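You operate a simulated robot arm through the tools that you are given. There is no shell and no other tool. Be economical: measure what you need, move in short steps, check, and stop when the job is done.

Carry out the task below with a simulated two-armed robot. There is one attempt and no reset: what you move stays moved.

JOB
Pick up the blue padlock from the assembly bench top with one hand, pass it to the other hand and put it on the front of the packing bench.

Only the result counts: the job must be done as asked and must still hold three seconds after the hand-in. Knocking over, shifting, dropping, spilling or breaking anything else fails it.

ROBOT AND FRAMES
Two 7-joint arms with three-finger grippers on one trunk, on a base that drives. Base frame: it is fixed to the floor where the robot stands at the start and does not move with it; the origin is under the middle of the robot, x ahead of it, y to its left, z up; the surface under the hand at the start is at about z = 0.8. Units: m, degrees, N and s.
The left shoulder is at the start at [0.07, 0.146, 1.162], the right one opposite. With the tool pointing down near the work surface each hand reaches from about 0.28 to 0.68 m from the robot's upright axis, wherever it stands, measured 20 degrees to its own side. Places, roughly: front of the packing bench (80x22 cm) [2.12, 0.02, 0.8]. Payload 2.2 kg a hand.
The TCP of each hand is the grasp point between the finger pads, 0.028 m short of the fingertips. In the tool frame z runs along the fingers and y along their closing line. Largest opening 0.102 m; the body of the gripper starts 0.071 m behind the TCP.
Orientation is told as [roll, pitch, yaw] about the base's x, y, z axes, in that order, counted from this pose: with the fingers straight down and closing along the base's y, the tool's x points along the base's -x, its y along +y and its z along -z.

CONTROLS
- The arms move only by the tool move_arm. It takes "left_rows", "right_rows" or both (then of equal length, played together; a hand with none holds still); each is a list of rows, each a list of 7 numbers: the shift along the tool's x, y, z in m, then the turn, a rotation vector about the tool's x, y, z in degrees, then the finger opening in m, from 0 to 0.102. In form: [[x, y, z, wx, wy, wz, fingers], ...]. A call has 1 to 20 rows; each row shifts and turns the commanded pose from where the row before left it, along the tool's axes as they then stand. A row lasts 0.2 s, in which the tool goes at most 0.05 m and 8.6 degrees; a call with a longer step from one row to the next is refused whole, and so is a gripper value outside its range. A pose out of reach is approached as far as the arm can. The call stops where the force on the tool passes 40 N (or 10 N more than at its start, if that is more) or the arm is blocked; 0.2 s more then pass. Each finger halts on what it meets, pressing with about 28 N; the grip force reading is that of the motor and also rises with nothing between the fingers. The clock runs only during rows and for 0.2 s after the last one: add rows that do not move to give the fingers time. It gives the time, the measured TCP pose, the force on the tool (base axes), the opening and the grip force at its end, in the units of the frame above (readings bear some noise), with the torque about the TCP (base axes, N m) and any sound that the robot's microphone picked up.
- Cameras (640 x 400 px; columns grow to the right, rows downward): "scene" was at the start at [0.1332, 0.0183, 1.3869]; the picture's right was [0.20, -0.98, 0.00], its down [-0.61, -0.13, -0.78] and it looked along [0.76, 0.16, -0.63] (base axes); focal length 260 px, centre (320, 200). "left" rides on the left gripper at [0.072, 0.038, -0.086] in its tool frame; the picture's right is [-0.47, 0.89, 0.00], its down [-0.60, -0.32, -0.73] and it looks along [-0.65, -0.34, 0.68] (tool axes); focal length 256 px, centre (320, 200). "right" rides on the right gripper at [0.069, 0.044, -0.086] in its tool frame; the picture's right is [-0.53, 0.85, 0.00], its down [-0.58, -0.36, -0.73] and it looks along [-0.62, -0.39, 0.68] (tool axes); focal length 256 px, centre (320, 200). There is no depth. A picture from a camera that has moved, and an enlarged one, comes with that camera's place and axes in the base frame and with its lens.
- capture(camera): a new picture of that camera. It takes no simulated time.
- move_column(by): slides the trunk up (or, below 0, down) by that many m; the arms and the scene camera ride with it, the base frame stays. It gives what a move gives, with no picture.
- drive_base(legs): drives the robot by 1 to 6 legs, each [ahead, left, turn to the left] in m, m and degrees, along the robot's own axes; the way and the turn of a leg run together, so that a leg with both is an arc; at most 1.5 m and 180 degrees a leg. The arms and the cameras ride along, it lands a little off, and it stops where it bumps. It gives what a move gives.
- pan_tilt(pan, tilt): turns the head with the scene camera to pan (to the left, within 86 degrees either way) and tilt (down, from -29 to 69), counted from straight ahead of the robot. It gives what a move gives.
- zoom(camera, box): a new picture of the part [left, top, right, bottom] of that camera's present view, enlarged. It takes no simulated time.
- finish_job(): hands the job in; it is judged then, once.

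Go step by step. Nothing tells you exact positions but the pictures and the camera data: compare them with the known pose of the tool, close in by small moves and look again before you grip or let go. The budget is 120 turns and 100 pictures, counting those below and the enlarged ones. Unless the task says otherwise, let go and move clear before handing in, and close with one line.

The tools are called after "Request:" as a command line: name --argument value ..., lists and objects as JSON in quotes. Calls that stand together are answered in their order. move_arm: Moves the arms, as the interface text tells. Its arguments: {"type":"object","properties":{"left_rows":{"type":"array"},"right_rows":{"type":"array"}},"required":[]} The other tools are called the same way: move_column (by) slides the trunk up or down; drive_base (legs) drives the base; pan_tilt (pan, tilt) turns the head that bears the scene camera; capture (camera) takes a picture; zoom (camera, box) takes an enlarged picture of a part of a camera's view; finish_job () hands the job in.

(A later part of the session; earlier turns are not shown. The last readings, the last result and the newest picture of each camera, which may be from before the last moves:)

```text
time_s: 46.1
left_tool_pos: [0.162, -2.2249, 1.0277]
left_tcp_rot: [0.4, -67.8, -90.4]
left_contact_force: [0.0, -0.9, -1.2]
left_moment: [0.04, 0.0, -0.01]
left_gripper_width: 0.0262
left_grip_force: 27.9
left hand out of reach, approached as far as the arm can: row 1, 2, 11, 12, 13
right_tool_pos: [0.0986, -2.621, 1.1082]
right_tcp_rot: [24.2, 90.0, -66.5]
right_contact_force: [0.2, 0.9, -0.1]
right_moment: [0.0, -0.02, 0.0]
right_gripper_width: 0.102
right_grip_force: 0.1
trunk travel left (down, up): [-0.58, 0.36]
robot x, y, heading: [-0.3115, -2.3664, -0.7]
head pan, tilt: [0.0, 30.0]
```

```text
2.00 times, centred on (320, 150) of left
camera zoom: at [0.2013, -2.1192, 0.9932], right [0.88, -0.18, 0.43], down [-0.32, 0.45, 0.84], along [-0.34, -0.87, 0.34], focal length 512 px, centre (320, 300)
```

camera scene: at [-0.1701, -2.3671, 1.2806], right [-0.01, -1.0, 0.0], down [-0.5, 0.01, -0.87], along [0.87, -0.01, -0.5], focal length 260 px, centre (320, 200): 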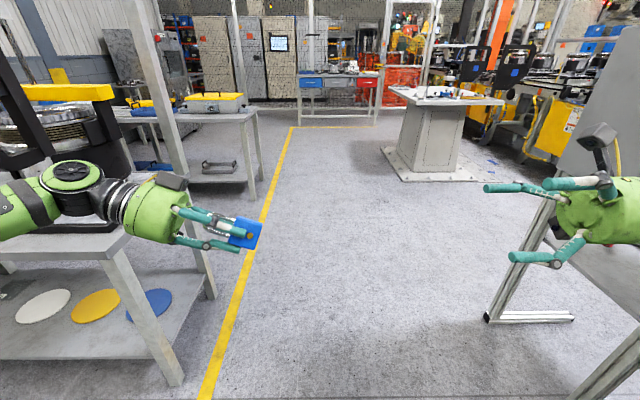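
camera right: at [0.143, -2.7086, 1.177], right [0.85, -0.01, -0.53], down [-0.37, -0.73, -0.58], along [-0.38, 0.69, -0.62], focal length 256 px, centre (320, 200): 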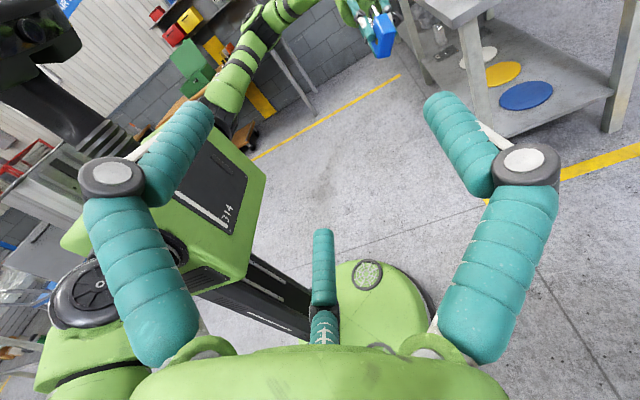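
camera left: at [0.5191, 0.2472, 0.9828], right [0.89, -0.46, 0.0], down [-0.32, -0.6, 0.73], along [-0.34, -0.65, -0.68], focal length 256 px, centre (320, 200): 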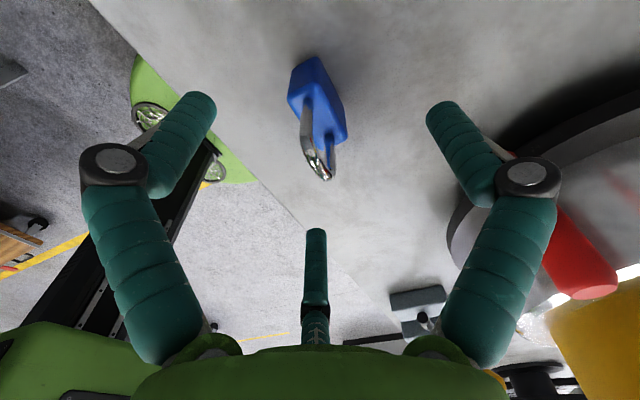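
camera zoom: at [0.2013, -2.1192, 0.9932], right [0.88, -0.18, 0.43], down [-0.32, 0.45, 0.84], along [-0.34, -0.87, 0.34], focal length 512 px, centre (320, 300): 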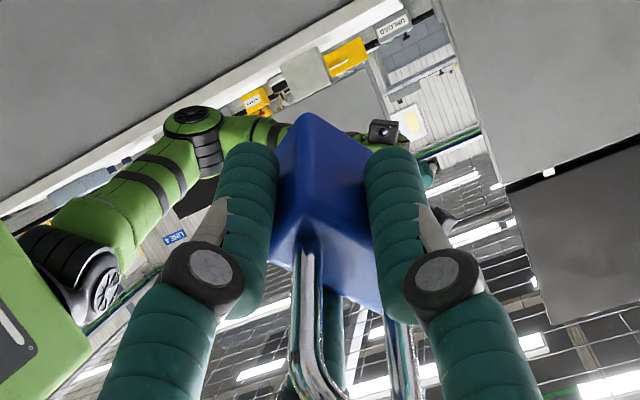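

The lower half is well exposed. I'll turn the right hand onto the padlock's line (22° more roll, 19.5° twist) and bring it to a stand-off about 12 cm short.

Request:
move_arm --right_rows '[[0, 0, 0, 0, 7.33, 0, 0.102], [0, 0, 0, 0, 7.33, 0, 0.102], [0, 0, 0, 0, 7.33, 0, 0.102], [0, 0, 0, 0, 0, 6.5, 0.102], [0, 0, 0, 0, 0, 6.5, 0.102], [0, 0, 0, 0, 0, 6.5, 0.102], [-0.0299, 0.02315, 0.0265, 0, 0, 0, 0.102], [-0.0299, 0.02315, 0.0265, 0, 0, 0, 0.102], [-0.0299, 0.02315, 0.0265, 0, 0, 0, 0.102], [-0.0299, 0.02315, 0.0265, 0, 0, 0, 0.102], [-0.0299, 0.02315, 0.0265, 0, 0, 0, 0.102], [-0.0299, 0.02315, 0.0265, 0, 0, 0, 0.102], [0, 0, 0, 0, 0, 0, 0.102]]'

Request:
capture --camera "scene"

Request:
capture --camera "right"

```text
time_s: 49.0
left_tool_pos: [0.161, -2.2255, 1.0284]
left_tcp_rot: [0.3, -67.7, -90.6]
left_contact_force: [-0.7, -0.8, -1.7]
left_moment: [0.03, -0.02, -0.02]
left_gripper_width: 0.0263
left_grip_force: 27.9
right_tool_pos: [0.1753, -2.3943, 0.9669]
right_tcp_rot: [-140.5, 61.0, 132.6]
right_contact_force: [-0.2, -0.5, -0.1]
right_moment: [-0.03, 0.0, 0.01]
right_gripper_width: 0.1021
right_grip_force: 0.2
trunk travel left (down, up): [-0.58, 0.36]
robot x, y, heading: [-0.3128, -2.3619, -0.7]
head pan, tilt: [0.0, 30.0]
```

```text
63 pictures are left
camera scene: at [-0.1706, -2.3678, 1.2807], right [-0.01, -1.0, 0.0], down [-0.5, 0.01, -0.87], along [0.87, -0.01, -0.5], focal length 260 px, centre (320, 200)
```

scene: 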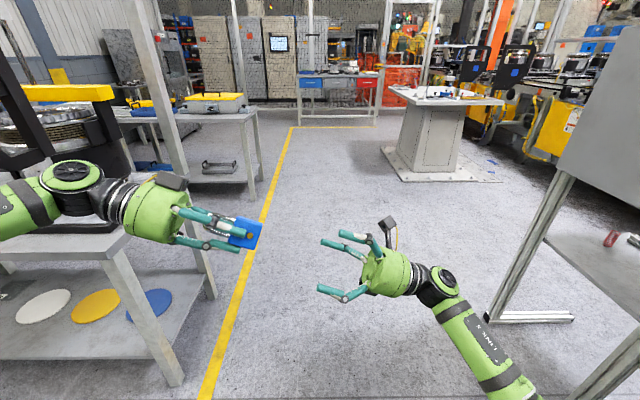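

```text
62 pictures are left
camera right: at [0.2397, -2.4945, 0.9821], right [0.62, 0.29, -0.73], down [-0.54, -0.51, -0.67], along [-0.57, 0.81, -0.16], focal length 256 px, centre (320, 200)
```

right: 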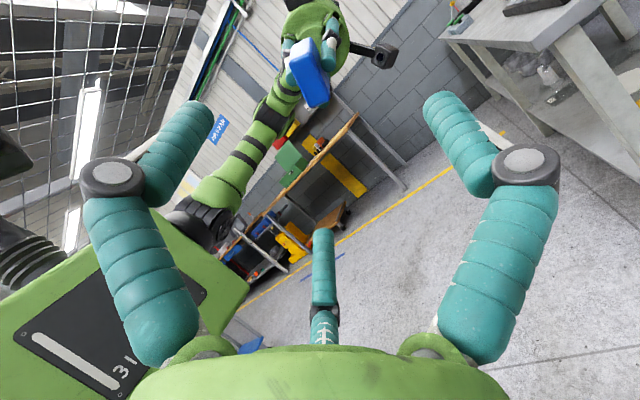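

Request:
zoom --camera "right" --box '[256, 20, 384, 120]'

Request:
zoom --camera "scene" --box '[160, 180, 400, 330]'

```text
4.00 times, centred on (320, 70) of right
camera zoom: at [0.2397, -2.4945, 0.9821], right [0.62, 0.29, -0.73], down [-0.54, -0.51, -0.67], along [-0.57, 0.81, -0.16], focal length 1024 px, centre (320, 720)
```

zoom: 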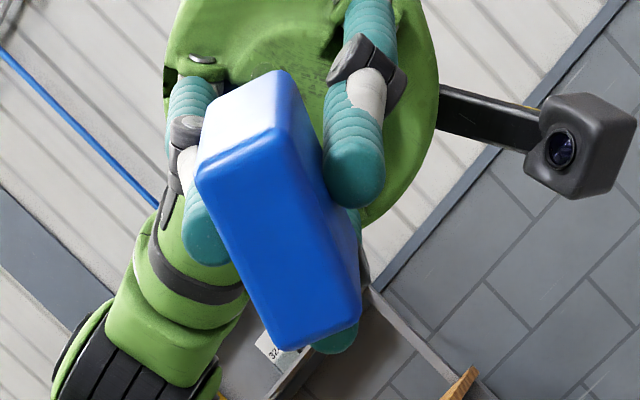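

```text
2.67 times, centred on (280, 255) of scene
camera zoom: at [-0.1706, -2.3678, 1.2807], right [-0.01, -1.0, 0.0], down [-0.5, 0.01, -0.87], along [0.87, -0.01, -0.5], focal length 692 px, centre (427, 53)
```

zoom: 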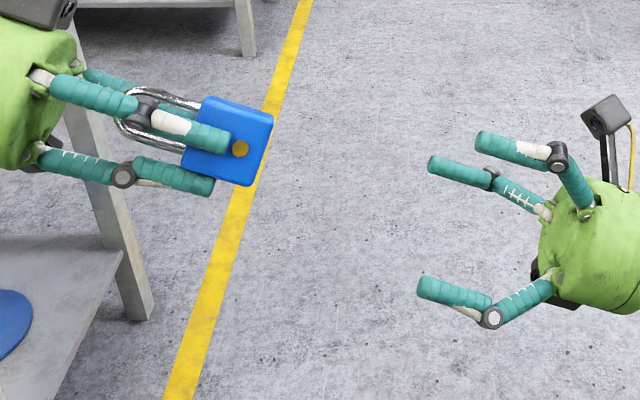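

The right camera gives a clean view of the bottom face. It needs about 7° more twist and an 18 mm sideways correction. I'll apply those, advance 5 cm and look again.

Request:
move_arm --right_rows '[[0, 0, 0, 0, 0, 7, 0.102], [-0.004, -0.018, 0, 0, 0, 0, 0.102], [0, 0, 0.025, 0, 0, 0, 0.102], [0, 0, 0.025, 0, 0, 0, 0.102], [0, 0, 0, 0, 0, 0, 0.102]]'

Request:
zoom --camera "right" --box '[224, 30, 416, 150]'

Request:
zoom --camera "scene" --box '[160, 180, 400, 330]'

```text
time_s: 50.1
left_tool_pos: [0.1622, -2.2261, 1.0277]
left_tcp_rot: [0.2, -67.8, -90.6]
left_contact_force: [-0.7, 0.3, -1.4]
left_moment: [0.02, 0.0, -0.01]
left_gripper_width: 0.0263
left_grip_force: 27.6
right_tool_pos: [0.1567, -2.3495, 0.9909]
right_tcp_rot: [-132.0, 56.1, 142.5]
right_contact_force: [-0.2, 0.0, -0.1]
right_moment: [-0.03, -0.02, -0.01]
right_gripper_width: 0.1019
right_grip_force: 0.0
trunk travel left (down, up): [-0.58, 0.36]
robot x, y, heading: [-0.3132, -2.3624, -0.7]
head pan, tilt: [0.0, 30.0]
```

```text
3.33 times, centred on (320, 90) of right
camera zoom: at [0.2264, -2.4458, 0.9979], right [0.52, 0.31, -0.79], down [-0.59, -0.54, -0.6], along [-0.62, 0.78, -0.1], focal length 853 px, centre (320, 567)
```

zoom: 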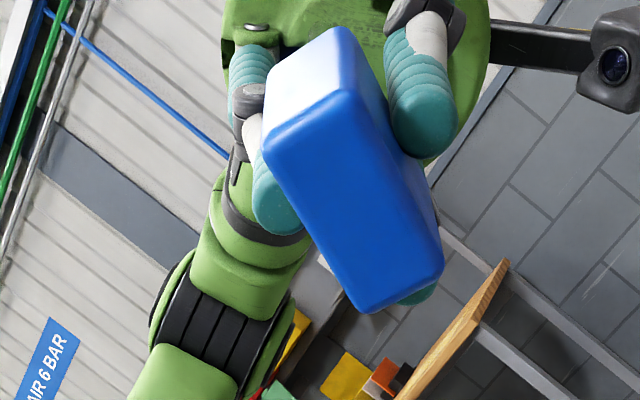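

```text
2.67 times, centred on (280, 255) of scene
camera zoom: at [-0.1701, -2.3674, 1.2806], right [-0.01, -1.0, 0.0], down [-0.5, 0.01, -0.87], along [0.87, -0.01, -0.5], focal length 692 px, centre (427, 53)
```

zoom: 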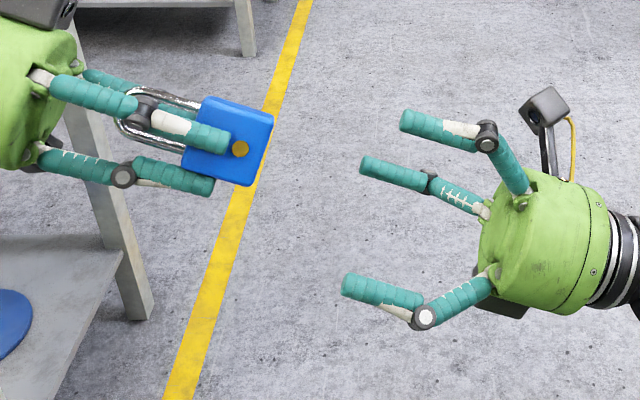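

The alignment is now right: bottom face 41 x 20 mm, 9 cm ahead, offset (−2, +8) mm. I'll advance 7.5 cm so the right fingertips cover about 15 mm of the body.

Request:
move_arm --right_rows '[[-0.001, 0.001, 0.025, 0, 0, 0, 0.102], [0, 0, 0.025, 0, 0, 0, 0.102], [0, 0, 0.015, 0, 0, 0, 0.102], [0, 0, 0.01, 0, 0, 0, 0.102], [0, 0, 0, 0, 0, 0, 0.102]]'

Request:
zoom --camera "right" --box '[160, 50, 480, 250]'

Request:
zoom --camera "scene" --box '[160, 180, 320, 280]'

```text
time_s: 51.4
left_tool_pos: [0.1617, -2.2252, 1.0275]
left_tcp_rot: [0.3, -67.6, -90.6]
left_contact_force: [1.2, 0.0, -1.2]
left_moment: [0.06, 0.03, -0.01]
left_gripper_width: 0.0263
left_grip_force: 27.2
right_tool_pos: [0.1602, -2.2778, 1.0168]
right_tcp_rot: [-132.1, 56.1, 142.5]
right_contact_force: [0.2, -0.3, 0.2]
right_moment: [0.02, -0.03, 0.0]
right_gripper_width: 0.1021
right_grip_force: 0.2
trunk travel left (down, up): [-0.58, 0.36]
robot x, y, heading: [-0.3077, -2.3662, -0.6]
head pan, tilt: [0.0, 30.0]
```

```text
2.00 times, centred on (320, 150) of right
camera zoom: at [0.2283, -2.3754, 1.0241], right [0.52, 0.31, -0.79], down [-0.59, -0.54, -0.6], along [-0.62, 0.78, -0.1], focal length 512 px, centre (320, 300)
```

zoom: 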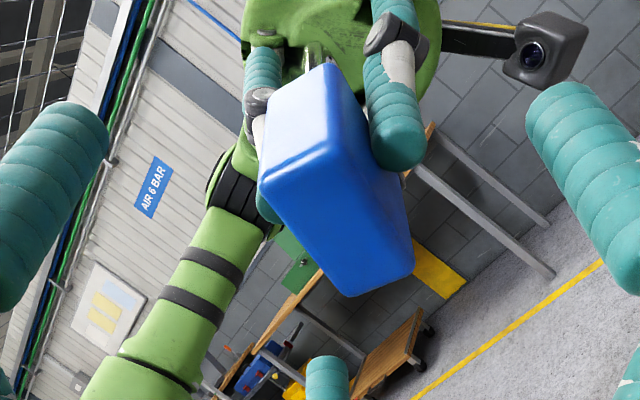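

```text
4.00 times, centred on (240, 230) of scene
camera zoom: at [-0.1701, -2.3672, 1.2806], right [-0.01, -1.0, 0.0], down [-0.5, 0.01, -0.87], along [0.87, -0.01, -0.5], focal length 1038 px, centre (640, 80)
```

zoom: 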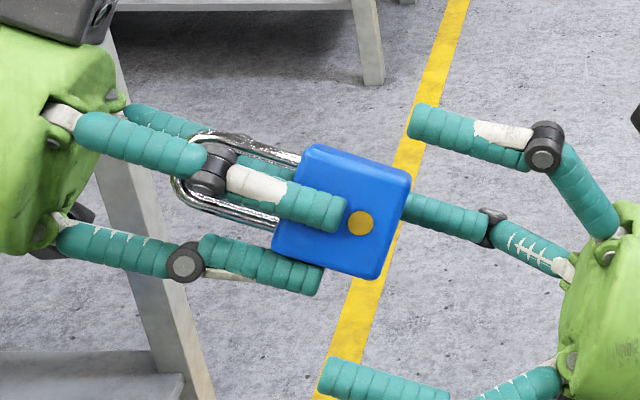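

Nicely bracketed. I'll go 5 mm further, then close the right hand gradually.

Request:
move_arm --right_rows '[[0, 0, 0.005, 0, 0, 0, 0.08], [0, 0, 0, 0, 0, 0, 0.06], [0, 0, 0, 0, 0, 0, 0.05], [0, 0, 0, 0, 0, 0, 0.05]]'

Request:
zoom --camera "right" --box '[160, 50, 480, 250]'

Request:
zoom --camera "scene" --box '[160, 180, 320, 280]'

```text
time_s: 52.4
left_tool_pos: [0.1613, -2.2248, 1.028]
left_tcp_rot: [0.2, -67.8, -90.7]
left_contact_force: [-10.3, 2.8, 4.4]
left_moment: [-0.07, 0.01, -0.17]
left_gripper_width: 0.026
left_grip_force: 27.8
right_tool_pos: [0.16, -2.2742, 1.0175]
right_tcp_rot: [-131.9, 56.0, 142.4]
right_contact_force: [10.5, -2.4, -4.9]
right_moment: [-0.14, 0.1, -0.36]
right_gripper_width: 0.0577
right_grip_force: 5.8
trunk travel left (down, up): [-0.58, 0.36]
robot x, y, heading: [-0.3065, -2.366, -0.5]
head pan, tilt: [0.0, 30.0]
```

```text
2.00 times, centred on (320, 150) of right
camera zoom: at [0.2287, -2.372, 1.0247], right [0.52, 0.31, -0.79], down [-0.59, -0.54, -0.6], along [-0.61, 0.78, -0.1], focal length 512 px, centre (320, 300)
```

zoom: 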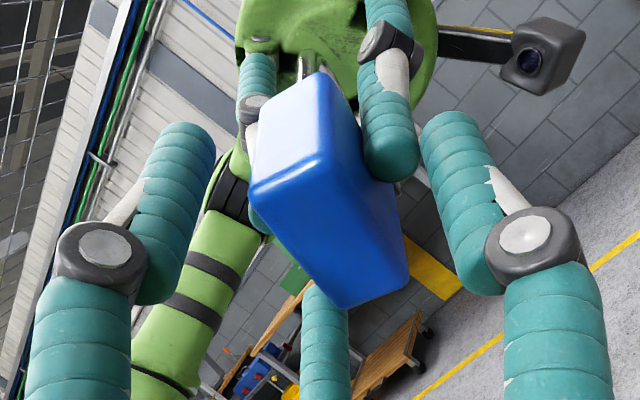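

```text
4.00 times, centred on (240, 230) of scene
camera zoom: at [-0.1701, -2.367, 1.2806], right [-0.01, -1.0, 0.0], down [-0.5, 0.01, -0.87], along [0.87, -0.01, -0.5], focal length 1038 px, centre (640, 80)
```

zoom: 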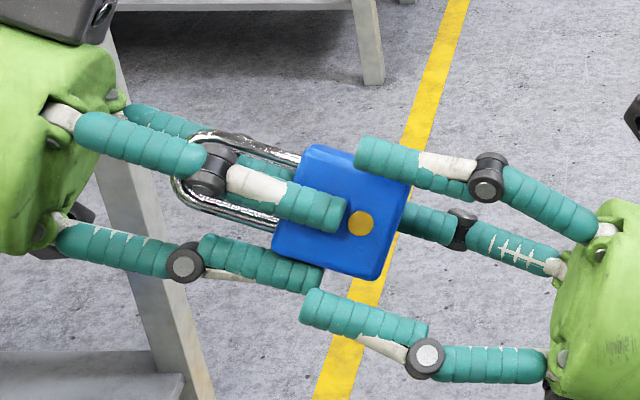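

The right single finger met the tip of the left finger on the back face (about 10 N). I'll open a little, back off 6 mm and close again.

Request:
move_arm --right_rows '[[0, 0, 0, 0, 0, 0, 0.075], [0, 0, -0.006, 0, 0, 0, 0.075], [0, 0, 0, 0, 0, 0, 0.06], [0, 0, 0, 0, 0, 0, 0.05], [0, 0, 0, 0, 0, 0, 0.045], [0, 0, 0, 0, 0, 0, 0.045]]'

Request:
zoom --camera "right" --box '[160, 50, 480, 250]'

Request:
zoom --camera "scene" --box '[160, 180, 320, 280]'

```text
time_s: 53.8
left_tool_pos: [0.1617, -2.2247, 1.0285]
left_tcp_rot: [0.2, -67.7, -90.5]
left_contact_force: [1.0, -0.4, -1.6]
left_moment: [0.04, -0.01, 0.01]
left_gripper_width: 0.0263
left_grip_force: 28.1
right_tool_pos: [0.1574, -2.281, 1.0151]
right_tcp_rot: [-132.1, 56.1, 142.4]
right_contact_force: [-0.2, 0.4, -0.8]
right_moment: [0.0, -0.02, 0.01]
right_gripper_width: 0.0446
right_grip_force: 0.1
trunk travel left (down, up): [-0.58, 0.36]
robot x, y, heading: [-0.3081, -2.3666, -0.4]
head pan, tilt: [0.0, 30.0]
```

```text
2.00 times, centred on (320, 150) of right
camera zoom: at [0.2272, -2.3768, 1.023], right [0.52, 0.31, -0.79], down [-0.59, -0.54, -0.6], along [-0.62, 0.78, -0.1], focal length 512 px, centre (320, 300)
```

zoom: 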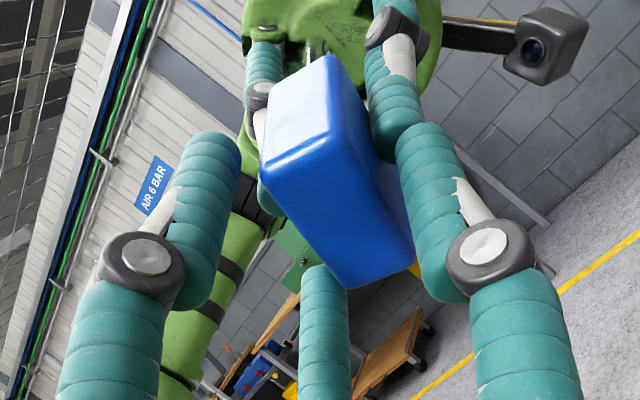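

```text
4.00 times, centred on (240, 230) of scene
camera zoom: at [-0.1701, -2.367, 1.2806], right [-0.01, -1.0, 0.0], down [-0.5, 0.01, -0.87], along [0.87, -0.01, -0.5], focal length 1038 px, centre (640, 80)
```

zoom: 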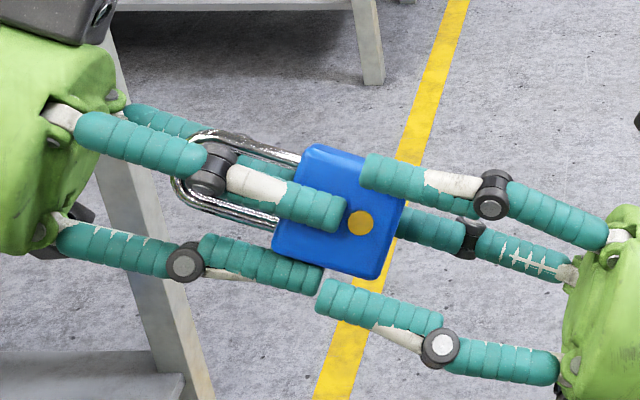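

Clear now and still centred, so I'll close the right hand fully.

Request:
move_arm --right_rows '[[0, 0, 0, 0, 0, 0, 0.035], [0, 0, 0, 0, 0, 0, 0.025], [0, 0, 0, 0, 0, 0, 0.01], [0, 0, 0, 0, 0, 0, 0.0], [0, 0, 0, 0, 0, 0, 0.0]]'

Request:
zoom --camera "right" --box '[160, 50, 480, 250]'

Request:
zoom --camera "scene" --box '[160, 180, 320, 280]'

```text
time_s: 55.0
left_tool_pos: [0.162, -2.2263, 1.0303]
left_tcp_rot: [0.6, -68.1, -90.9]
left_contact_force: [-2.5, -9.5, 16.2]
left_moment: [-0.52, 0.18, -0.08]
left_gripper_width: 0.0262
left_grip_force: 27.8
right_tool_pos: [0.1576, -2.2794, 1.0139]
right_tcp_rot: [-131.8, 56.2, 143.0]
right_contact_force: [2.0, 9.4, -17.0]
right_moment: [-0.53, -0.06, -0.04]
right_gripper_width: 0.0303
right_grip_force: 28.4
trunk travel left (down, up): [-0.58, 0.36]
robot x, y, heading: [-0.3085, -2.3665, -0.6]
head pan, tilt: [0.0, 30.0]
```

```text
2.00 times, centred on (320, 150) of right
camera zoom: at [0.2271, -2.376, 1.0211], right [0.52, 0.31, -0.8], down [-0.59, -0.54, -0.6], along [-0.62, 0.78, -0.1], focal length 512 px, centre (320, 300)
```

zoom: 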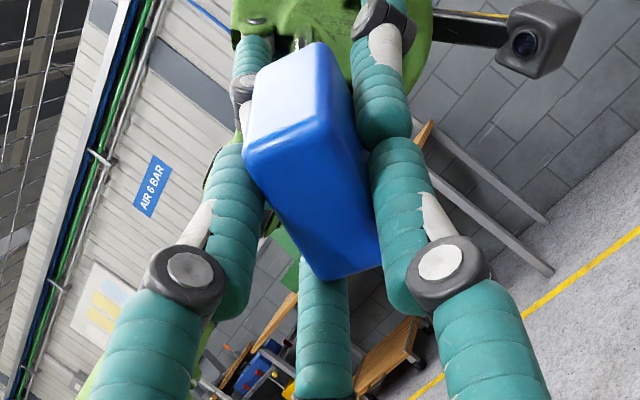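

```text
4.00 times, centred on (240, 230) of scene
camera zoom: at [-0.1701, -2.367, 1.2806], right [-0.01, -1.0, 0.0], down [-0.5, 0.01, -0.87], along [0.87, -0.01, -0.5], focal length 1038 px, centre (640, 80)
```

zoom: 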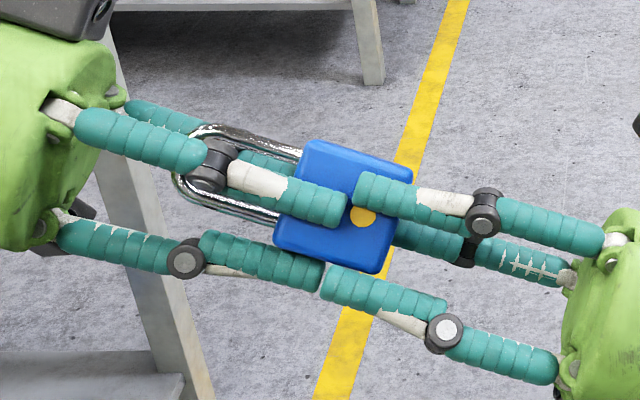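

The right hand holds the padlock firmly (28 N at 0.030 m). I'll open the left hand slightly and check that the right keeps hold.

Request:
move_arm --left_rows '[[0, 0, 0, 0, 0, 0, 0.032], [0, 0, 0, 0, 0, 0, 0.04], [0, 0, 0, 0, 0, 0, 0.05], [0, 0, 0, 0, 0, 0, 0.05]]' --right_rows '[[0, 0, 0, 0, 0, 0, 0.0], [0, 0, 0, 0, 0, 0, 0.0], [0, 0, 0, 0, 0, 0, 0.0], [0, 0, 0, 0, 0, 0, 0.0]]'

Request:
zoom --camera "scene" --box '[160, 180, 320, 280]'

```text
time_s: 56.0
left_tool_pos: [0.1624, -2.2231, 1.0286]
left_tcp_rot: [0.2, -67.7, -90.5]
left_contact_force: [0.0, 0.5, -0.3]
left_moment: [-0.05, -0.06, -0.04]
left_gripper_width: 0.05
left_grip_force: 0.1
right_tool_pos: [0.1577, -2.2794, 1.0159]
right_tcp_rot: [-132.3, 56.2, 142.4]
right_contact_force: [0.2, 0.0, -1.0]
right_moment: [-0.04, 0.04, -0.03]
right_gripper_width: 0.0277
right_grip_force: 28.0
trunk travel left (down, up): [-0.58, 0.36]
robot x, y, heading: [-0.3111, -2.3645, -0.6]
head pan, tilt: [0.0, 30.0]
```

```text
4.00 times, centred on (240, 230) of scene
camera zoom: at [-0.1701, -2.367, 1.2806], right [-0.01, -1.0, 0.0], down [-0.5, 0.01, -0.87], along [0.87, -0.01, -0.5], focal length 1038 px, centre (640, 80)
```

zoom: 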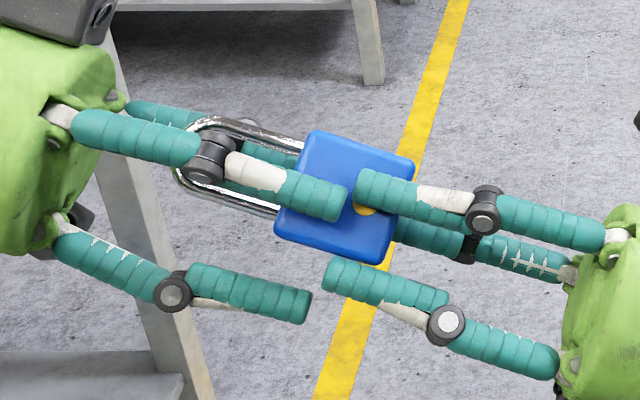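

The right hand keeps hold of it. Opening the left fully and withdrawing it straight back.

Request:
move_arm --left_rows '[[0, 0, 0, 0, 0, 0, 0.075], [0, 0, 0, 0, 0, 0, 0.102], [0, 0, -0.02, 0, 0, 0, 0.102], [0, 0, -0.03, 0, 0, 0, 0.102], [0, 0, -0.03, 0, 0, 0, 0.102], [0, 0, -0.03, 0, 0, 0, 0.102], [0, 0, 0, 0, 0, 0, 0.102]]'

Request:
capture --camera "scene"

Request:
capture --camera "right"

```text
time_s: 57.5
left_tool_pos: [0.1617, -2.1221, 1.0708]
left_tcp_rot: [0.3, -67.7, -90.6]
left_contact_force: [0.3, 0.5, -0.1]
left_moment: [0.02, 0.03, 0.01]
left_gripper_width: 0.1019
left_grip_force: 0.1
right_tool_pos: [0.1582, -2.2811, 1.0157]
right_tcp_rot: [-132.2, 56.1, 142.5]
right_contact_force: [-0.4, 0.4, -0.5]
right_moment: [-0.03, 0.02, 0.01]
right_gripper_width: 0.0272
right_grip_force: 28.0
trunk travel left (down, up): [-0.58, 0.36]
robot x, y, heading: [-0.3079, -2.3665, -0.7]
head pan, tilt: [0.0, 30.0]
```

```text
48 pictures are left
camera scene: at [-0.17, -2.3674, 1.2806], right [-0.01, -1.0, 0.0], down [-0.5, 0.01, -0.87], along [0.87, -0.01, -0.5], focal length 260 px, centre (320, 200)
```

scene: 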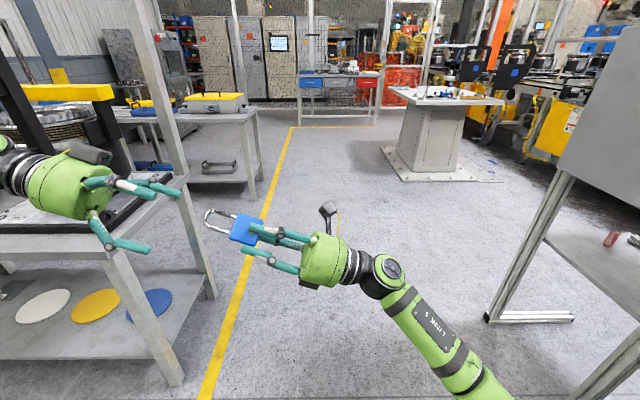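

```text
47 pictures are left
camera right: at [0.2272, -2.3771, 1.0231], right [0.52, 0.31, -0.79], down [-0.59, -0.54, -0.6], along [-0.62, 0.78, -0.1], focal length 256 px, centre (320, 200)
```

right: 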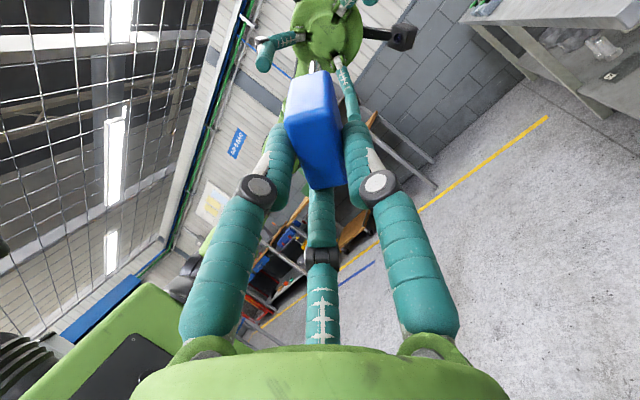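

The handover worked: the right hand alone holds the padlock by the lower body, shackle pointing out. I'll tuck both arms in for driving.

Request:
move_arm --left_rows '[[0, 0, 0, 0, 8.2, 0, 0.102], [0, 0, 0, 0, 8.2, 0, 0.102], [0, 0, 0, 0, 8.2, 0, 0.102], [0, 0, 0, 0, 8.2, 0, 0.102], [0, 0, 0, 0, 8.2, 0, 0.102], [0, 0, 0, 0, 8.2, 0, 0.06], [0, 0, 0, 0, 8.2, 0, 0.03], [0, 0, 0, 0, 8.2, 0, 0.03], [0, 0, 0, 0, 2.4, 0, 0.03], [0, -0.04, 0, 0, 0, 0, 0.03], [0, -0.04, 0, 0, 0, 0, 0.03]]' --right_rows '[[0.0045, -0.0246, -0.0371, 0, 0, 0, 0.0], [0.0045, -0.0246, -0.0371, 0, 0, 0, 0.0], [0.0045, -0.0246, -0.0371, 0, 0, 0, 0.0], [0.0045, -0.0246, -0.0371, 0, 0, 0, 0.0], [0.0045, -0.0246, -0.0371, 0, 0, 0, 0.0], [0, 0, 0, 0, 0, 0, 0.0], [0, 0, 0, 0, 0, 0, 0.0], [0, 0, 0, 0, 0, 0, 0.0], [0, 0, 0, 0, 0, 0, 0.0], [0, 0, 0, 0, 0, 0, 0.0], [0, 0, 0, 0, 0, 0, 0.0]]'

Request:
pan_tilt --pan 15 --tilt 25

Request:
capture --camera "scene"

```text
time_s: 60.0
left_tool_pos: [0.0807, -2.1216, 1.0695]
left_tcp_rot: [0.2, 0.3, -90.4]
left_contact_force: [-1.0, -0.9, -0.2]
left_moment: [-0.03, -0.01, -0.01]
left_gripper_width: 0.0299
left_grip_force: 0.1
right_tool_pos: [0.056, -2.4788, 1.0195]
right_tcp_rot: [-132.2, 56.1, 142.3]
right_contact_force: [-0.4, 0.1, -0.7]
right_moment: [-0.04, 0.0, 0.0]
right_gripper_width: 0.0272
right_grip_force: 28.4
trunk travel left (down, up): [-0.58, 0.36]
robot x, y, heading: [-0.311, -2.3685, -0.7]
head pan, tilt: [0.0, 30.0]
```

```text
time_s: 60.7
left_tool_pos: [0.0831, -2.1224, 1.0678]
left_tcp_rot: [0.0, 0.2, -90.2]
left_contact_force: [1.2, 0.8, 0.0]
left_moment: [0.03, 0.01, -0.02]
left_gripper_width: 0.0301
left_grip_force: 0.0
right_tool_pos: [0.0567, -2.4784, 1.0185]
right_tcp_rot: [-132.1, 56.2, 142.5]
right_contact_force: [0.2, -0.5, -1.8]
right_moment: [-0.04, 0.02, 0.03]
right_gripper_width: 0.0269
right_grip_force: 27.9
trunk travel left (down, up): [-0.58, 0.36]
robot x, y, heading: [-0.3088, -2.3695, -0.5]
head pan, tilt: [15.0, 25.0]
```

```text
46 pictures are left
camera scene: at [-0.1712, -2.3433, 1.2886], right [0.25, -0.97, 0.0], down [-0.41, -0.1, -0.91], along [0.88, 0.22, -0.42], focal length 260 px, centre (320, 200)
```

scene: 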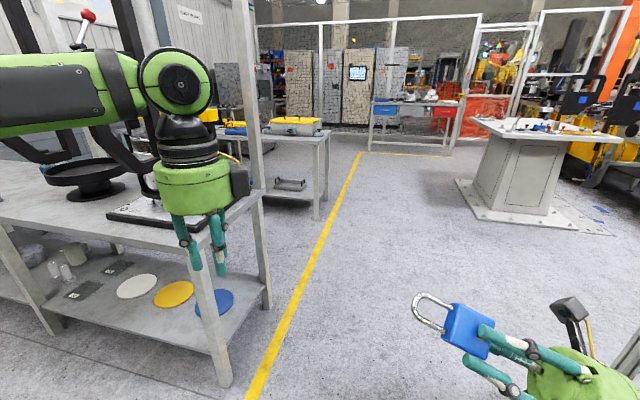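

The way ahead is clear, and I'll keep a bit more distance from the bench end. Driving to the aisle now.

Request:
drive_base --legs '[[0, -0.15, 0.5], [1.4, 0, 0], [0.3, 0, 0]]'

Request:
pan_tilt --pan 60 --tilt 25

Request:
capture --camera "scene"

```text
time_s: 70.2
left_tool_pos: [1.7525, -2.247, 1.0693]
left_tcp_rot: [0.1, 0.3, -88.5]
left_contact_force: [0.3, 0.3, 0.3]
left_moment: [0.02, 0.06, 0.02]
left_gripper_width: 0.0299
left_grip_force: 0.0
right_tool_pos: [1.7382, -2.6048, 1.0184]
right_tcp_rot: [-132.1, 56.0, 144.3]
right_contact_force: [-0.3, 1.4, -2.0]
right_moment: [-0.06, 0.01, -0.01]
right_gripper_width: 0.0261
right_grip_force: 27.7
trunk travel left (down, up): [-0.58, 0.36]
robot x, y, heading: [1.3675, -2.504, 1.0]
head pan, tilt: [15.0, 25.0]
```

```text
time_s: 71.4
left_tool_pos: [1.7526, -2.2474, 1.0682]
left_tcp_rot: [0.2, 0.2, -88.5]
left_contact_force: [0.0, 0.6, -0.2]
left_moment: [0.0, -0.01, 0.01]
left_gripper_width: 0.03
left_grip_force: 0.2
right_tool_pos: [1.7374, -2.6043, 1.017]
right_tcp_rot: [-132.1, 56.1, 144.3]
right_contact_force: [0.0, 0.0, -0.5]
right_moment: [0.0, 0.01, 0.01]
right_gripper_width: 0.0263
right_grip_force: 28.6
trunk travel left (down, up): [-0.58, 0.36]
robot x, y, heading: [1.3724, -2.5076, 1.0]
head pan, tilt: [60.0, 25.0]
```

```text
45 pictures are left
camera scene: at [1.4628, -2.4211, 1.2886], right [0.88, -0.48, 0.0], down [-0.2, -0.37, -0.91], along [0.44, 0.79, -0.42], focal length 260 px, centre (320, 200)
```

scene: 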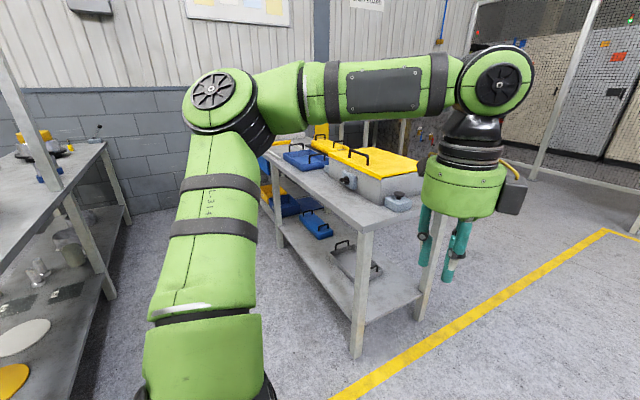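

The packing bench's front edge is at x ≈ 2.01 and the assembly bench's far edge at x ≈ 0.94. I'll centre in the aisle and strafe left in two steps.

Request:
drive_base --legs '[[0.04, 0, -1.0], [0, 1.2, 0]]'

Request:
pan_tilt --pan 45 --tilt 30

Request:
capture --camera "scene"

```text
time_s: 77.9
left_tool_pos: [1.8007, -1.0656, 1.0694]
left_tcp_rot: [0.1, 0.3, -90.0]
left_contact_force: [0.3, 0.7, 0.2]
left_moment: [-0.01, -0.02, -0.03]
left_gripper_width: 0.0302
left_grip_force: 0.0
right_tool_pos: [1.7779, -1.4232, 1.0176]
right_tcp_rot: [-132.1, 56.1, 142.8]
right_contact_force: [-0.7, -0.1, -1.0]
right_moment: [0.01, 0.02, -0.01]
right_gripper_width: 0.0265
right_grip_force: 27.7
trunk travel left (down, up): [-0.58, 0.36]
robot x, y, heading: [1.4105, -1.3111, -0.4]
head pan, tilt: [60.0, 25.0]
```

```text
time_s: 78.7
left_tool_pos: [1.8007, -1.0657, 1.0693]
left_tcp_rot: [0.1, 0.3, -90.0]
left_contact_force: [-0.1, -0.2, 0.5]
left_moment: [0.01, 0.03, 0.01]
left_gripper_width: 0.0302
left_grip_force: 0.1
right_tool_pos: [1.7766, -1.4222, 1.0186]
right_tcp_rot: [-132.2, 56.0, 142.9]
right_contact_force: [0.3, 0.1, -1.5]
right_moment: [-0.04, 0.03, 0.01]
right_gripper_width: 0.0261
right_grip_force: 28.3
trunk travel left (down, up): [-0.58, 0.36]
robot x, y, heading: [1.4086, -1.3118, -0.4]
head pan, tilt: [45.0, 30.0]
```

```text
44 pictures are left
camera scene: at [1.5235, -1.2477, 1.2807], right [0.7, -0.71, 0.0], down [-0.36, -0.35, -0.87], along [0.62, 0.61, -0.5], focal length 260 px, centre (320, 200)
```

scene: 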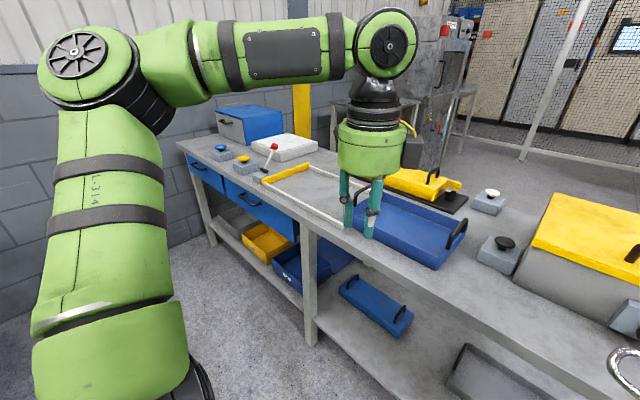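

The bench front between the levers and the blue tray looks free, with a marked frame there. I'll continue left to be in front of it.

Request:
drive_base --legs '[[0, 1.2, 0.4]]'

Request:
pan_tilt --pan -5 --tilt 40

Request:
capture --camera "scene"

```text
time_s: 84.8
left_tool_pos: [1.8073, 0.1409, 1.0689]
left_tcp_rot: [0.1, 0.2, -89.9]
left_contact_force: [0.2, -0.9, 0.2]
left_moment: [0.0, 0.01, 0.04]
left_gripper_width: 0.0297
left_grip_force: 0.1
right_tool_pos: [1.7829, -0.2159, 1.0193]
right_tcp_rot: [-132.1, 56.1, 142.9]
right_contact_force: [0.8, -0.2, -1.0]
right_moment: [-0.05, 0.0, -0.02]
right_gripper_width: 0.0262
right_grip_force: 28.3
trunk travel left (down, up): [-0.58, 0.36]
robot x, y, heading: [1.4177, -0.1019, -0.4]
head pan, tilt: [45.0, 30.0]
```

```text
time_s: 86.0
left_tool_pos: [1.8069, 0.1398, 1.0683]
left_tcp_rot: [0.1, 0.3, -89.8]
left_contact_force: [-0.7, 0.8, -0.6]
left_moment: [0.02, -0.02, 0.02]
left_gripper_width: 0.0299
left_grip_force: 0.1
right_tool_pos: [1.7824, -0.2161, 1.0197]
right_tcp_rot: [-132.1, 56.1, 142.9]
right_contact_force: [0.3, 0.3, -0.6]
right_moment: [-0.03, 0.02, -0.02]
right_gripper_width: 0.026
right_grip_force: 28.3
trunk travel left (down, up): [-0.58, 0.36]
robot x, y, heading: [1.4149, -0.1068, -0.0]
head pan, tilt: [-5.0, 40.0]
```

```text
43 pictures are left
camera scene: at [1.55, -0.113, 1.2653], right [-0.09, -1.0, 0.0], down [-0.64, 0.06, -0.77], along [0.76, -0.07, -0.64], focal length 260 px, centre (320, 200)
```

scene: 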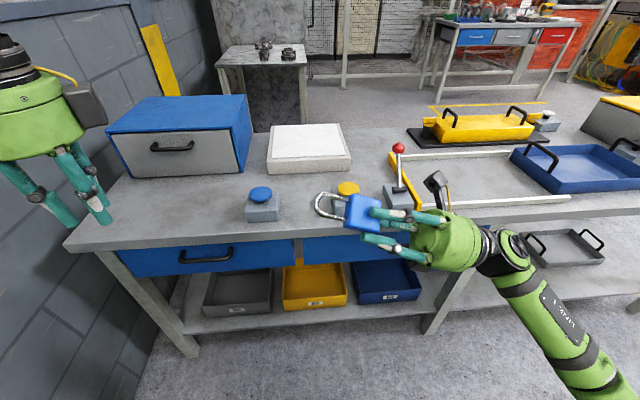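

The front strip is free to the left of the blue button (y ≈ 0.08 to 0.42), so I'll put the padlock near [2.11, 0.2] with the hand pointing forward and down. First I'll check how the padlock sits in the right hand.

Request:
zoom --camera "right" --box '[224, 50, 416, 170]'

Request:
zoom --camera "scene" --box '[300, 160, 460, 280]'

```text
3.33 times, centred on (320, 110) of right
camera zoom: at [1.8529, -0.3124, 1.0255], right [0.52, 0.32, -0.79], down [-0.59, -0.54, -0.6], along [-0.62, 0.78, -0.1], focal length 853 px, centre (320, 500)
```

zoom: 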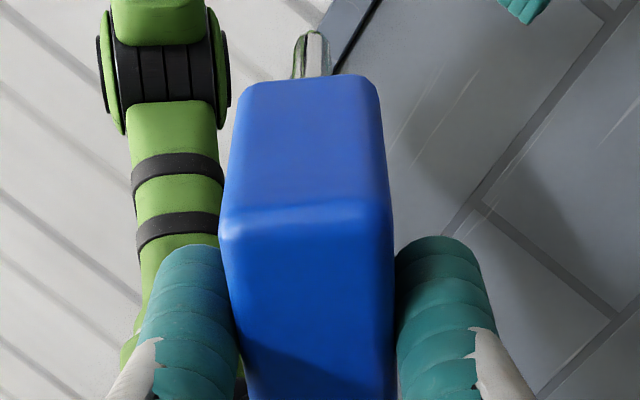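

```text
3.33 times, centred on (380, 220) of scene
camera zoom: at [1.55, -0.113, 1.2653], right [-0.09, -1.0, 0.0], down [-0.64, 0.06, -0.77], along [0.76, -0.07, -0.64], focal length 865 px, centre (120, 133)
```

zoom: 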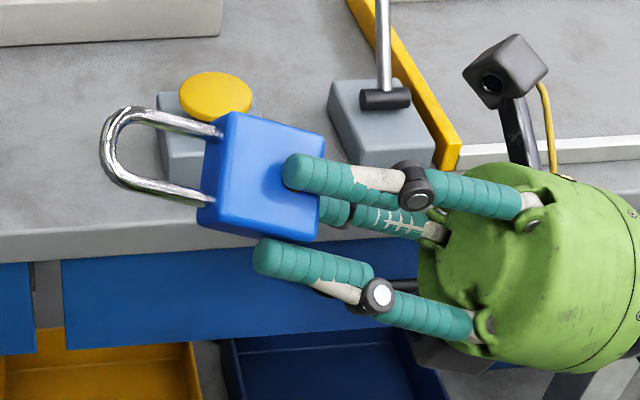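

In the grip the padlock now sits flat between two fingers, with the third under its lower edge. I'll reach forward a bit and turn the hand to point forward, 30° down, with the padlock's faces vertical.

Request:
move_arm --right_rows '[[0.0315, 0.0216, 0.0075, 0, 0, 0, 0], [0.0315, 0.0216, 0.0075, 0, 0, 0, 0], [0.0315, 0.0216, 0.0075, 0, 0, 0, 0], [0, 0, 0, -7.12, -3.545, -2.755, 0], [0, 0, 0, -7.12, -3.545, -2.755, 0], [0, 0, 0, -7.12, -3.545, -2.755, 0], [0, 0, 0, -7.12, -3.545, -2.755, 0], [0, 0, 0, -7.12, -3.545, -2.755, 0], [0, 0, 0, -7.12, -3.545, -2.755, 0], [0, 0, 0, -7.12, -3.545, -2.755, 0], [0, 0, 0, -7.12, -3.545, -2.755, 0], [0, 0, 0, -7.12, -3.545, -2.755, 0], [0, 0, 0, -7.12, -3.545, -2.755, 0], [0, 0, 0, -7.12, -3.545, -2.755, 0], [0, 0, 0, -7.12, -3.545, -2.755, 0], [0, 0, 0, -7.12, -3.545, -2.755, 0], [0, 0, 0, 0, 0, 0, 0]]'

Request:
capture --camera "scene"

Request:
capture --camera "right"

```text
time_s: 89.5
left_tool_pos: [1.8064, 0.1401, 1.0686]
left_tcp_rot: [0.1, 0.3, -90.0]
left_contact_force: [-0.2, -0.2, -0.4]
left_moment: [0.0, 0.0, -0.01]
left_gripper_width: 0.0301
left_grip_force: 0.0
right_tool_pos: [1.8826, -0.2168, 1.0776]
right_tcp_rot: [42.5, 47.2, -129.1]
right_contact_force: [-0.3, 0.2, -0.9]
right_moment: [0.01, 0.06, 0.02]
right_gripper_width: 0.0264
right_grip_force: 28.4
trunk travel left (down, up): [-0.58, 0.36]
robot x, y, heading: [1.4157, -0.1071, -0.4]
head pan, tilt: [-5.0, 40.0]
```

```text
40 pictures are left
camera scene: at [1.55, -0.1139, 1.2653], right [-0.09, -1.0, 0.0], down [-0.64, 0.06, -0.77], along [0.76, -0.07, -0.64], focal length 260 px, centre (320, 200)
```

scene: 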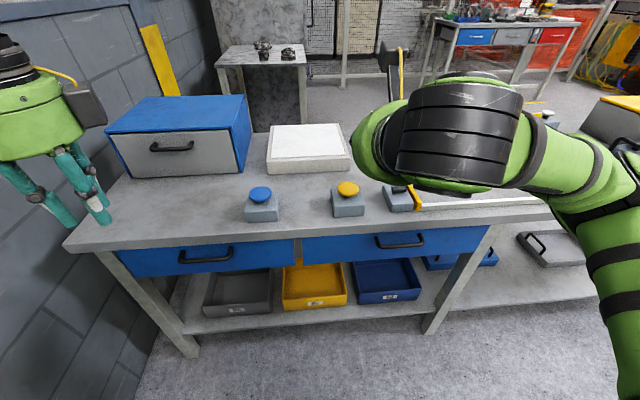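

```text
39 pictures are left
camera right: at [1.8496, -0.2176, 1.1925], right [-0.01, -1.0, 0.0], down [-0.97, 0.01, -0.23], along [0.23, 0.0, -0.97], focal length 256 px, centre (320, 200)
```

right: 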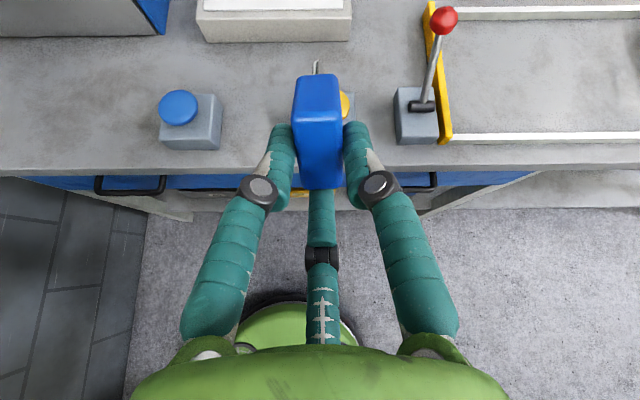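

The hand is well oriented. The clear gap between the two buttons (y ≈ -0.06 to -0.195) lies within the front strip, so I'll place the padlock there. I'll drive a little closer and line up.

Request:
drive_base --legs '[[0.12, 0.09, 0]]'

Request:
capture --camera "right"

Request:
capture --camera "scene"

```text
time_s: 90.9
left_tool_pos: [1.9262, 0.2296, 1.0692]
left_tcp_rot: [0.2, 0.3, -90.0]
left_contact_force: [-0.1, 0.0, 0.4]
left_moment: [0.03, 0.0, -0.02]
left_gripper_width: 0.0299
left_grip_force: 0.0
right_tool_pos: [2.0031, -0.1275, 1.0777]
right_tcp_rot: [42.5, 47.3, -129.1]
right_contact_force: [0.5, -0.1, -0.9]
right_moment: [-0.02, 0.05, 0.01]
right_gripper_width: 0.0264
right_grip_force: 27.9
trunk travel left (down, up): [-0.58, 0.36]
robot x, y, heading: [1.5391, -0.0139, -0.3]
head pan, tilt: [-5.0, 40.0]
```

```text
38 pictures are left
camera right: at [1.9699, -0.1277, 1.1927], right [-0.01, -1.0, 0.0], down [-0.97, 0.01, -0.23], along [0.23, 0.0, -0.97], focal length 256 px, centre (320, 200)
```

right: 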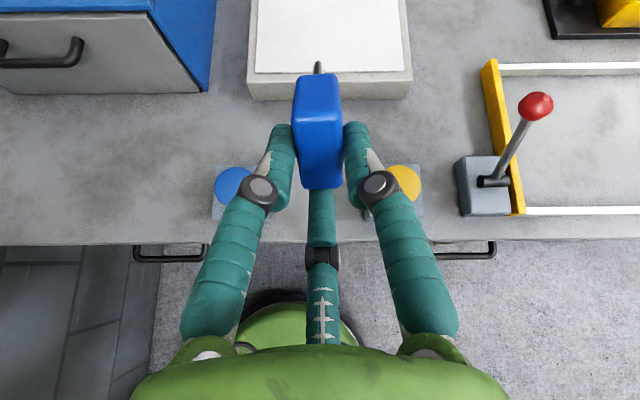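

```text
37 pictures are left
camera scene: at [1.6703, -0.0236, 1.2654], right [-0.09, -1.0, 0.0], down [-0.64, 0.06, -0.77], along [0.76, -0.07, -0.64], focal length 260 px, centre (320, 200)
```

scene: 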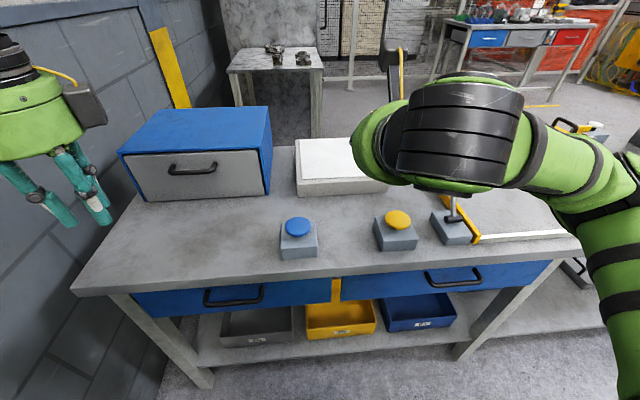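

The padlock is centred between the buttons. I'll move forward and down to just above the bench.

Request:
move_arm --right_rows '[[-0.0206, -0.0128, 0.0341, 0, 0, 0, 0], [-0.0206, -0.0128, 0.0341, 0, 0, 0, 0], [-0.0206, -0.0128, 0.0341, 0, 0, 0, 0], [-0.0206, -0.0128, 0.0341, 0, 0, 0, 0], [-0.0206, -0.0128, 0.0341, 0, 0, 0, 0], [0, 0, 0, 0, 0, 0, 0]]'

Request:
capture --camera "right"

Request:
capture --camera "scene"

Request:
capture --camera "left"

```text
time_s: 92.3
left_tool_pos: [1.9266, 0.2302, 1.07]
left_tcp_rot: [0.2, 0.3, -90.0]
left_contact_force: [-0.6, -0.3, -1.3]
left_moment: [-0.01, 0.0, -0.01]
left_gripper_width: 0.03
left_grip_force: 0.1
right_tool_pos: [2.0894, -0.1277, 0.8854]
right_tcp_rot: [42.5, 47.2, -129.0]
right_contact_force: [0.1, -1.1, 0.5]
right_moment: [0.0, 0.05, 0.01]
right_gripper_width: 0.0262
right_grip_force: 27.6
trunk travel left (down, up): [-0.58, 0.36]
robot x, y, heading: [1.5368, -0.0163, -0.6]
head pan, tilt: [-5.0, 40.0]
```

```text
36 pictures are left
camera right: at [2.0564, -0.1274, 0.9988], right [-0.01, -1.0, 0.0], down [-0.97, 0.01, -0.23], along [0.23, 0.0, -0.97], focal length 256 px, centre (320, 200)
```

right: 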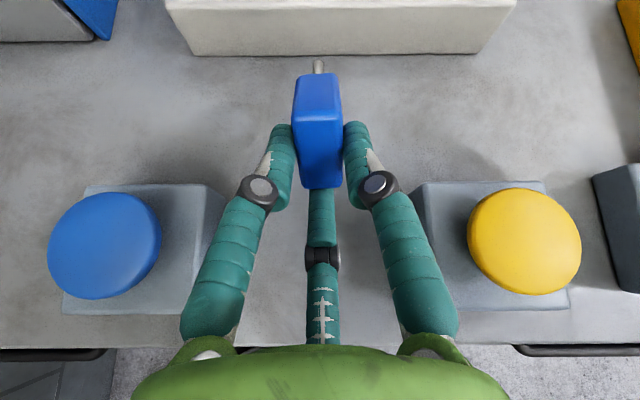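

```text
35 pictures are left
camera scene: at [1.6704, -0.023, 1.2653], right [-0.09, -1.0, 0.0], down [-0.64, 0.06, -0.77], along [0.76, -0.07, -0.64], focal length 260 px, centre (320, 200)
```

scene: 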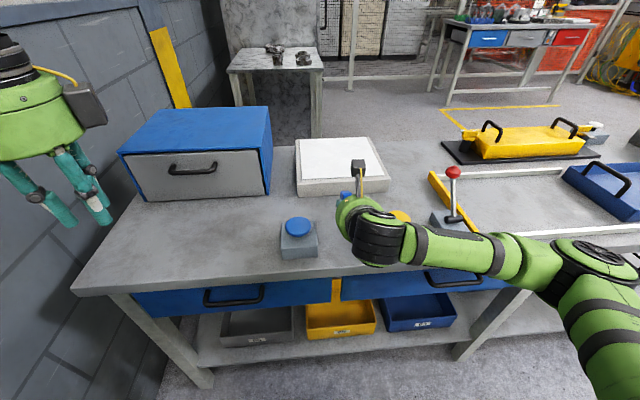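

```text
34 pictures are left
camera left: at [1.9656, 0.3012, 1.1554], right [0.89, -0.46, 0.0], down [-0.32, -0.61, 0.73], along [-0.34, -0.64, -0.69], focal length 256 px, centre (320, 200)
```

left: 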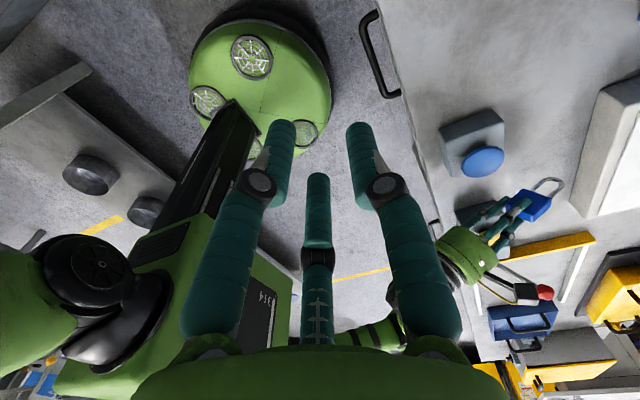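

Request:
zoom --camera "left" --box '[430, 150, 590, 290]'

Request:
move_arm --right_rows '[[-0.0037, -0.0023, 0.0025, 0, 0, 0, 0], [-0.0037, -0.0023, 0.0025, 0, 0, 0, 0], [-0.0037, -0.0023, 0.0025, 0, 0, 0, 0], [0, 0, 0, 0, 0, 0, 0]]'

Request:
zoom --camera "left" --box '[430, 150, 590, 290]'

```text
2.86 times, centred on (510, 220) of left
camera zoom: at [1.9656, 0.3012, 1.1554], right [0.89, -0.46, 0.0], down [-0.32, -0.61, 0.73], along [-0.34, -0.64, -0.69], focal length 731 px, centre (-223, 143)
```

zoom: 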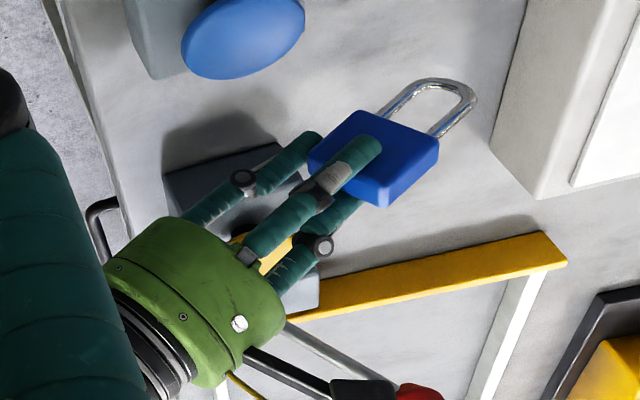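

```text
time_s: 93.3
left_tool_pos: [1.927, 0.2307, 1.0697]
left_tcp_rot: [0.2, 0.4, -90.0]
left_contact_force: [-0.3, 0.2, 0.8]
left_moment: [0.01, 0.0, 0.04]
left_gripper_width: 0.0301
left_grip_force: 0.1
right_tool_pos: [2.091, -0.1267, 0.8716]
right_tcp_rot: [42.4, 47.1, -129.2]
right_contact_force: [0.2, 0.0, -0.7]
right_moment: [0.04, 0.0, -0.01]
right_gripper_width: 0.0262
right_grip_force: 28.2
trunk travel left (down, up): [-0.58, 0.36]
robot x, y, heading: [1.5391, -0.0124, -0.1]
head pan, tilt: [-5.0, 40.0]
```

```text
2.86 times, centred on (510, 220) of left
camera zoom: at [1.966, 0.3011, 1.1552], right [0.89, -0.46, 0.0], down [-0.32, -0.61, 0.73], along [-0.34, -0.64, -0.69], focal length 731 px, centre (-223, 143)
```

zoom: 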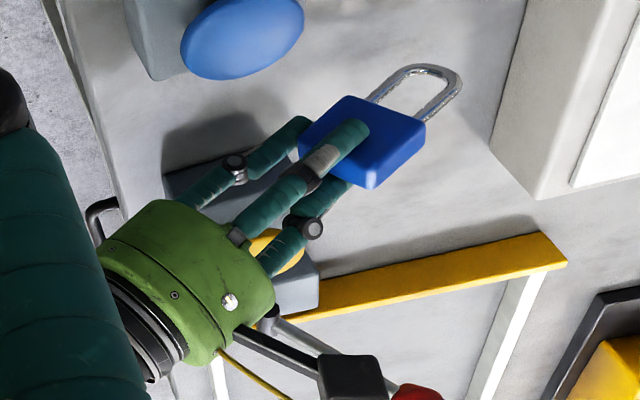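

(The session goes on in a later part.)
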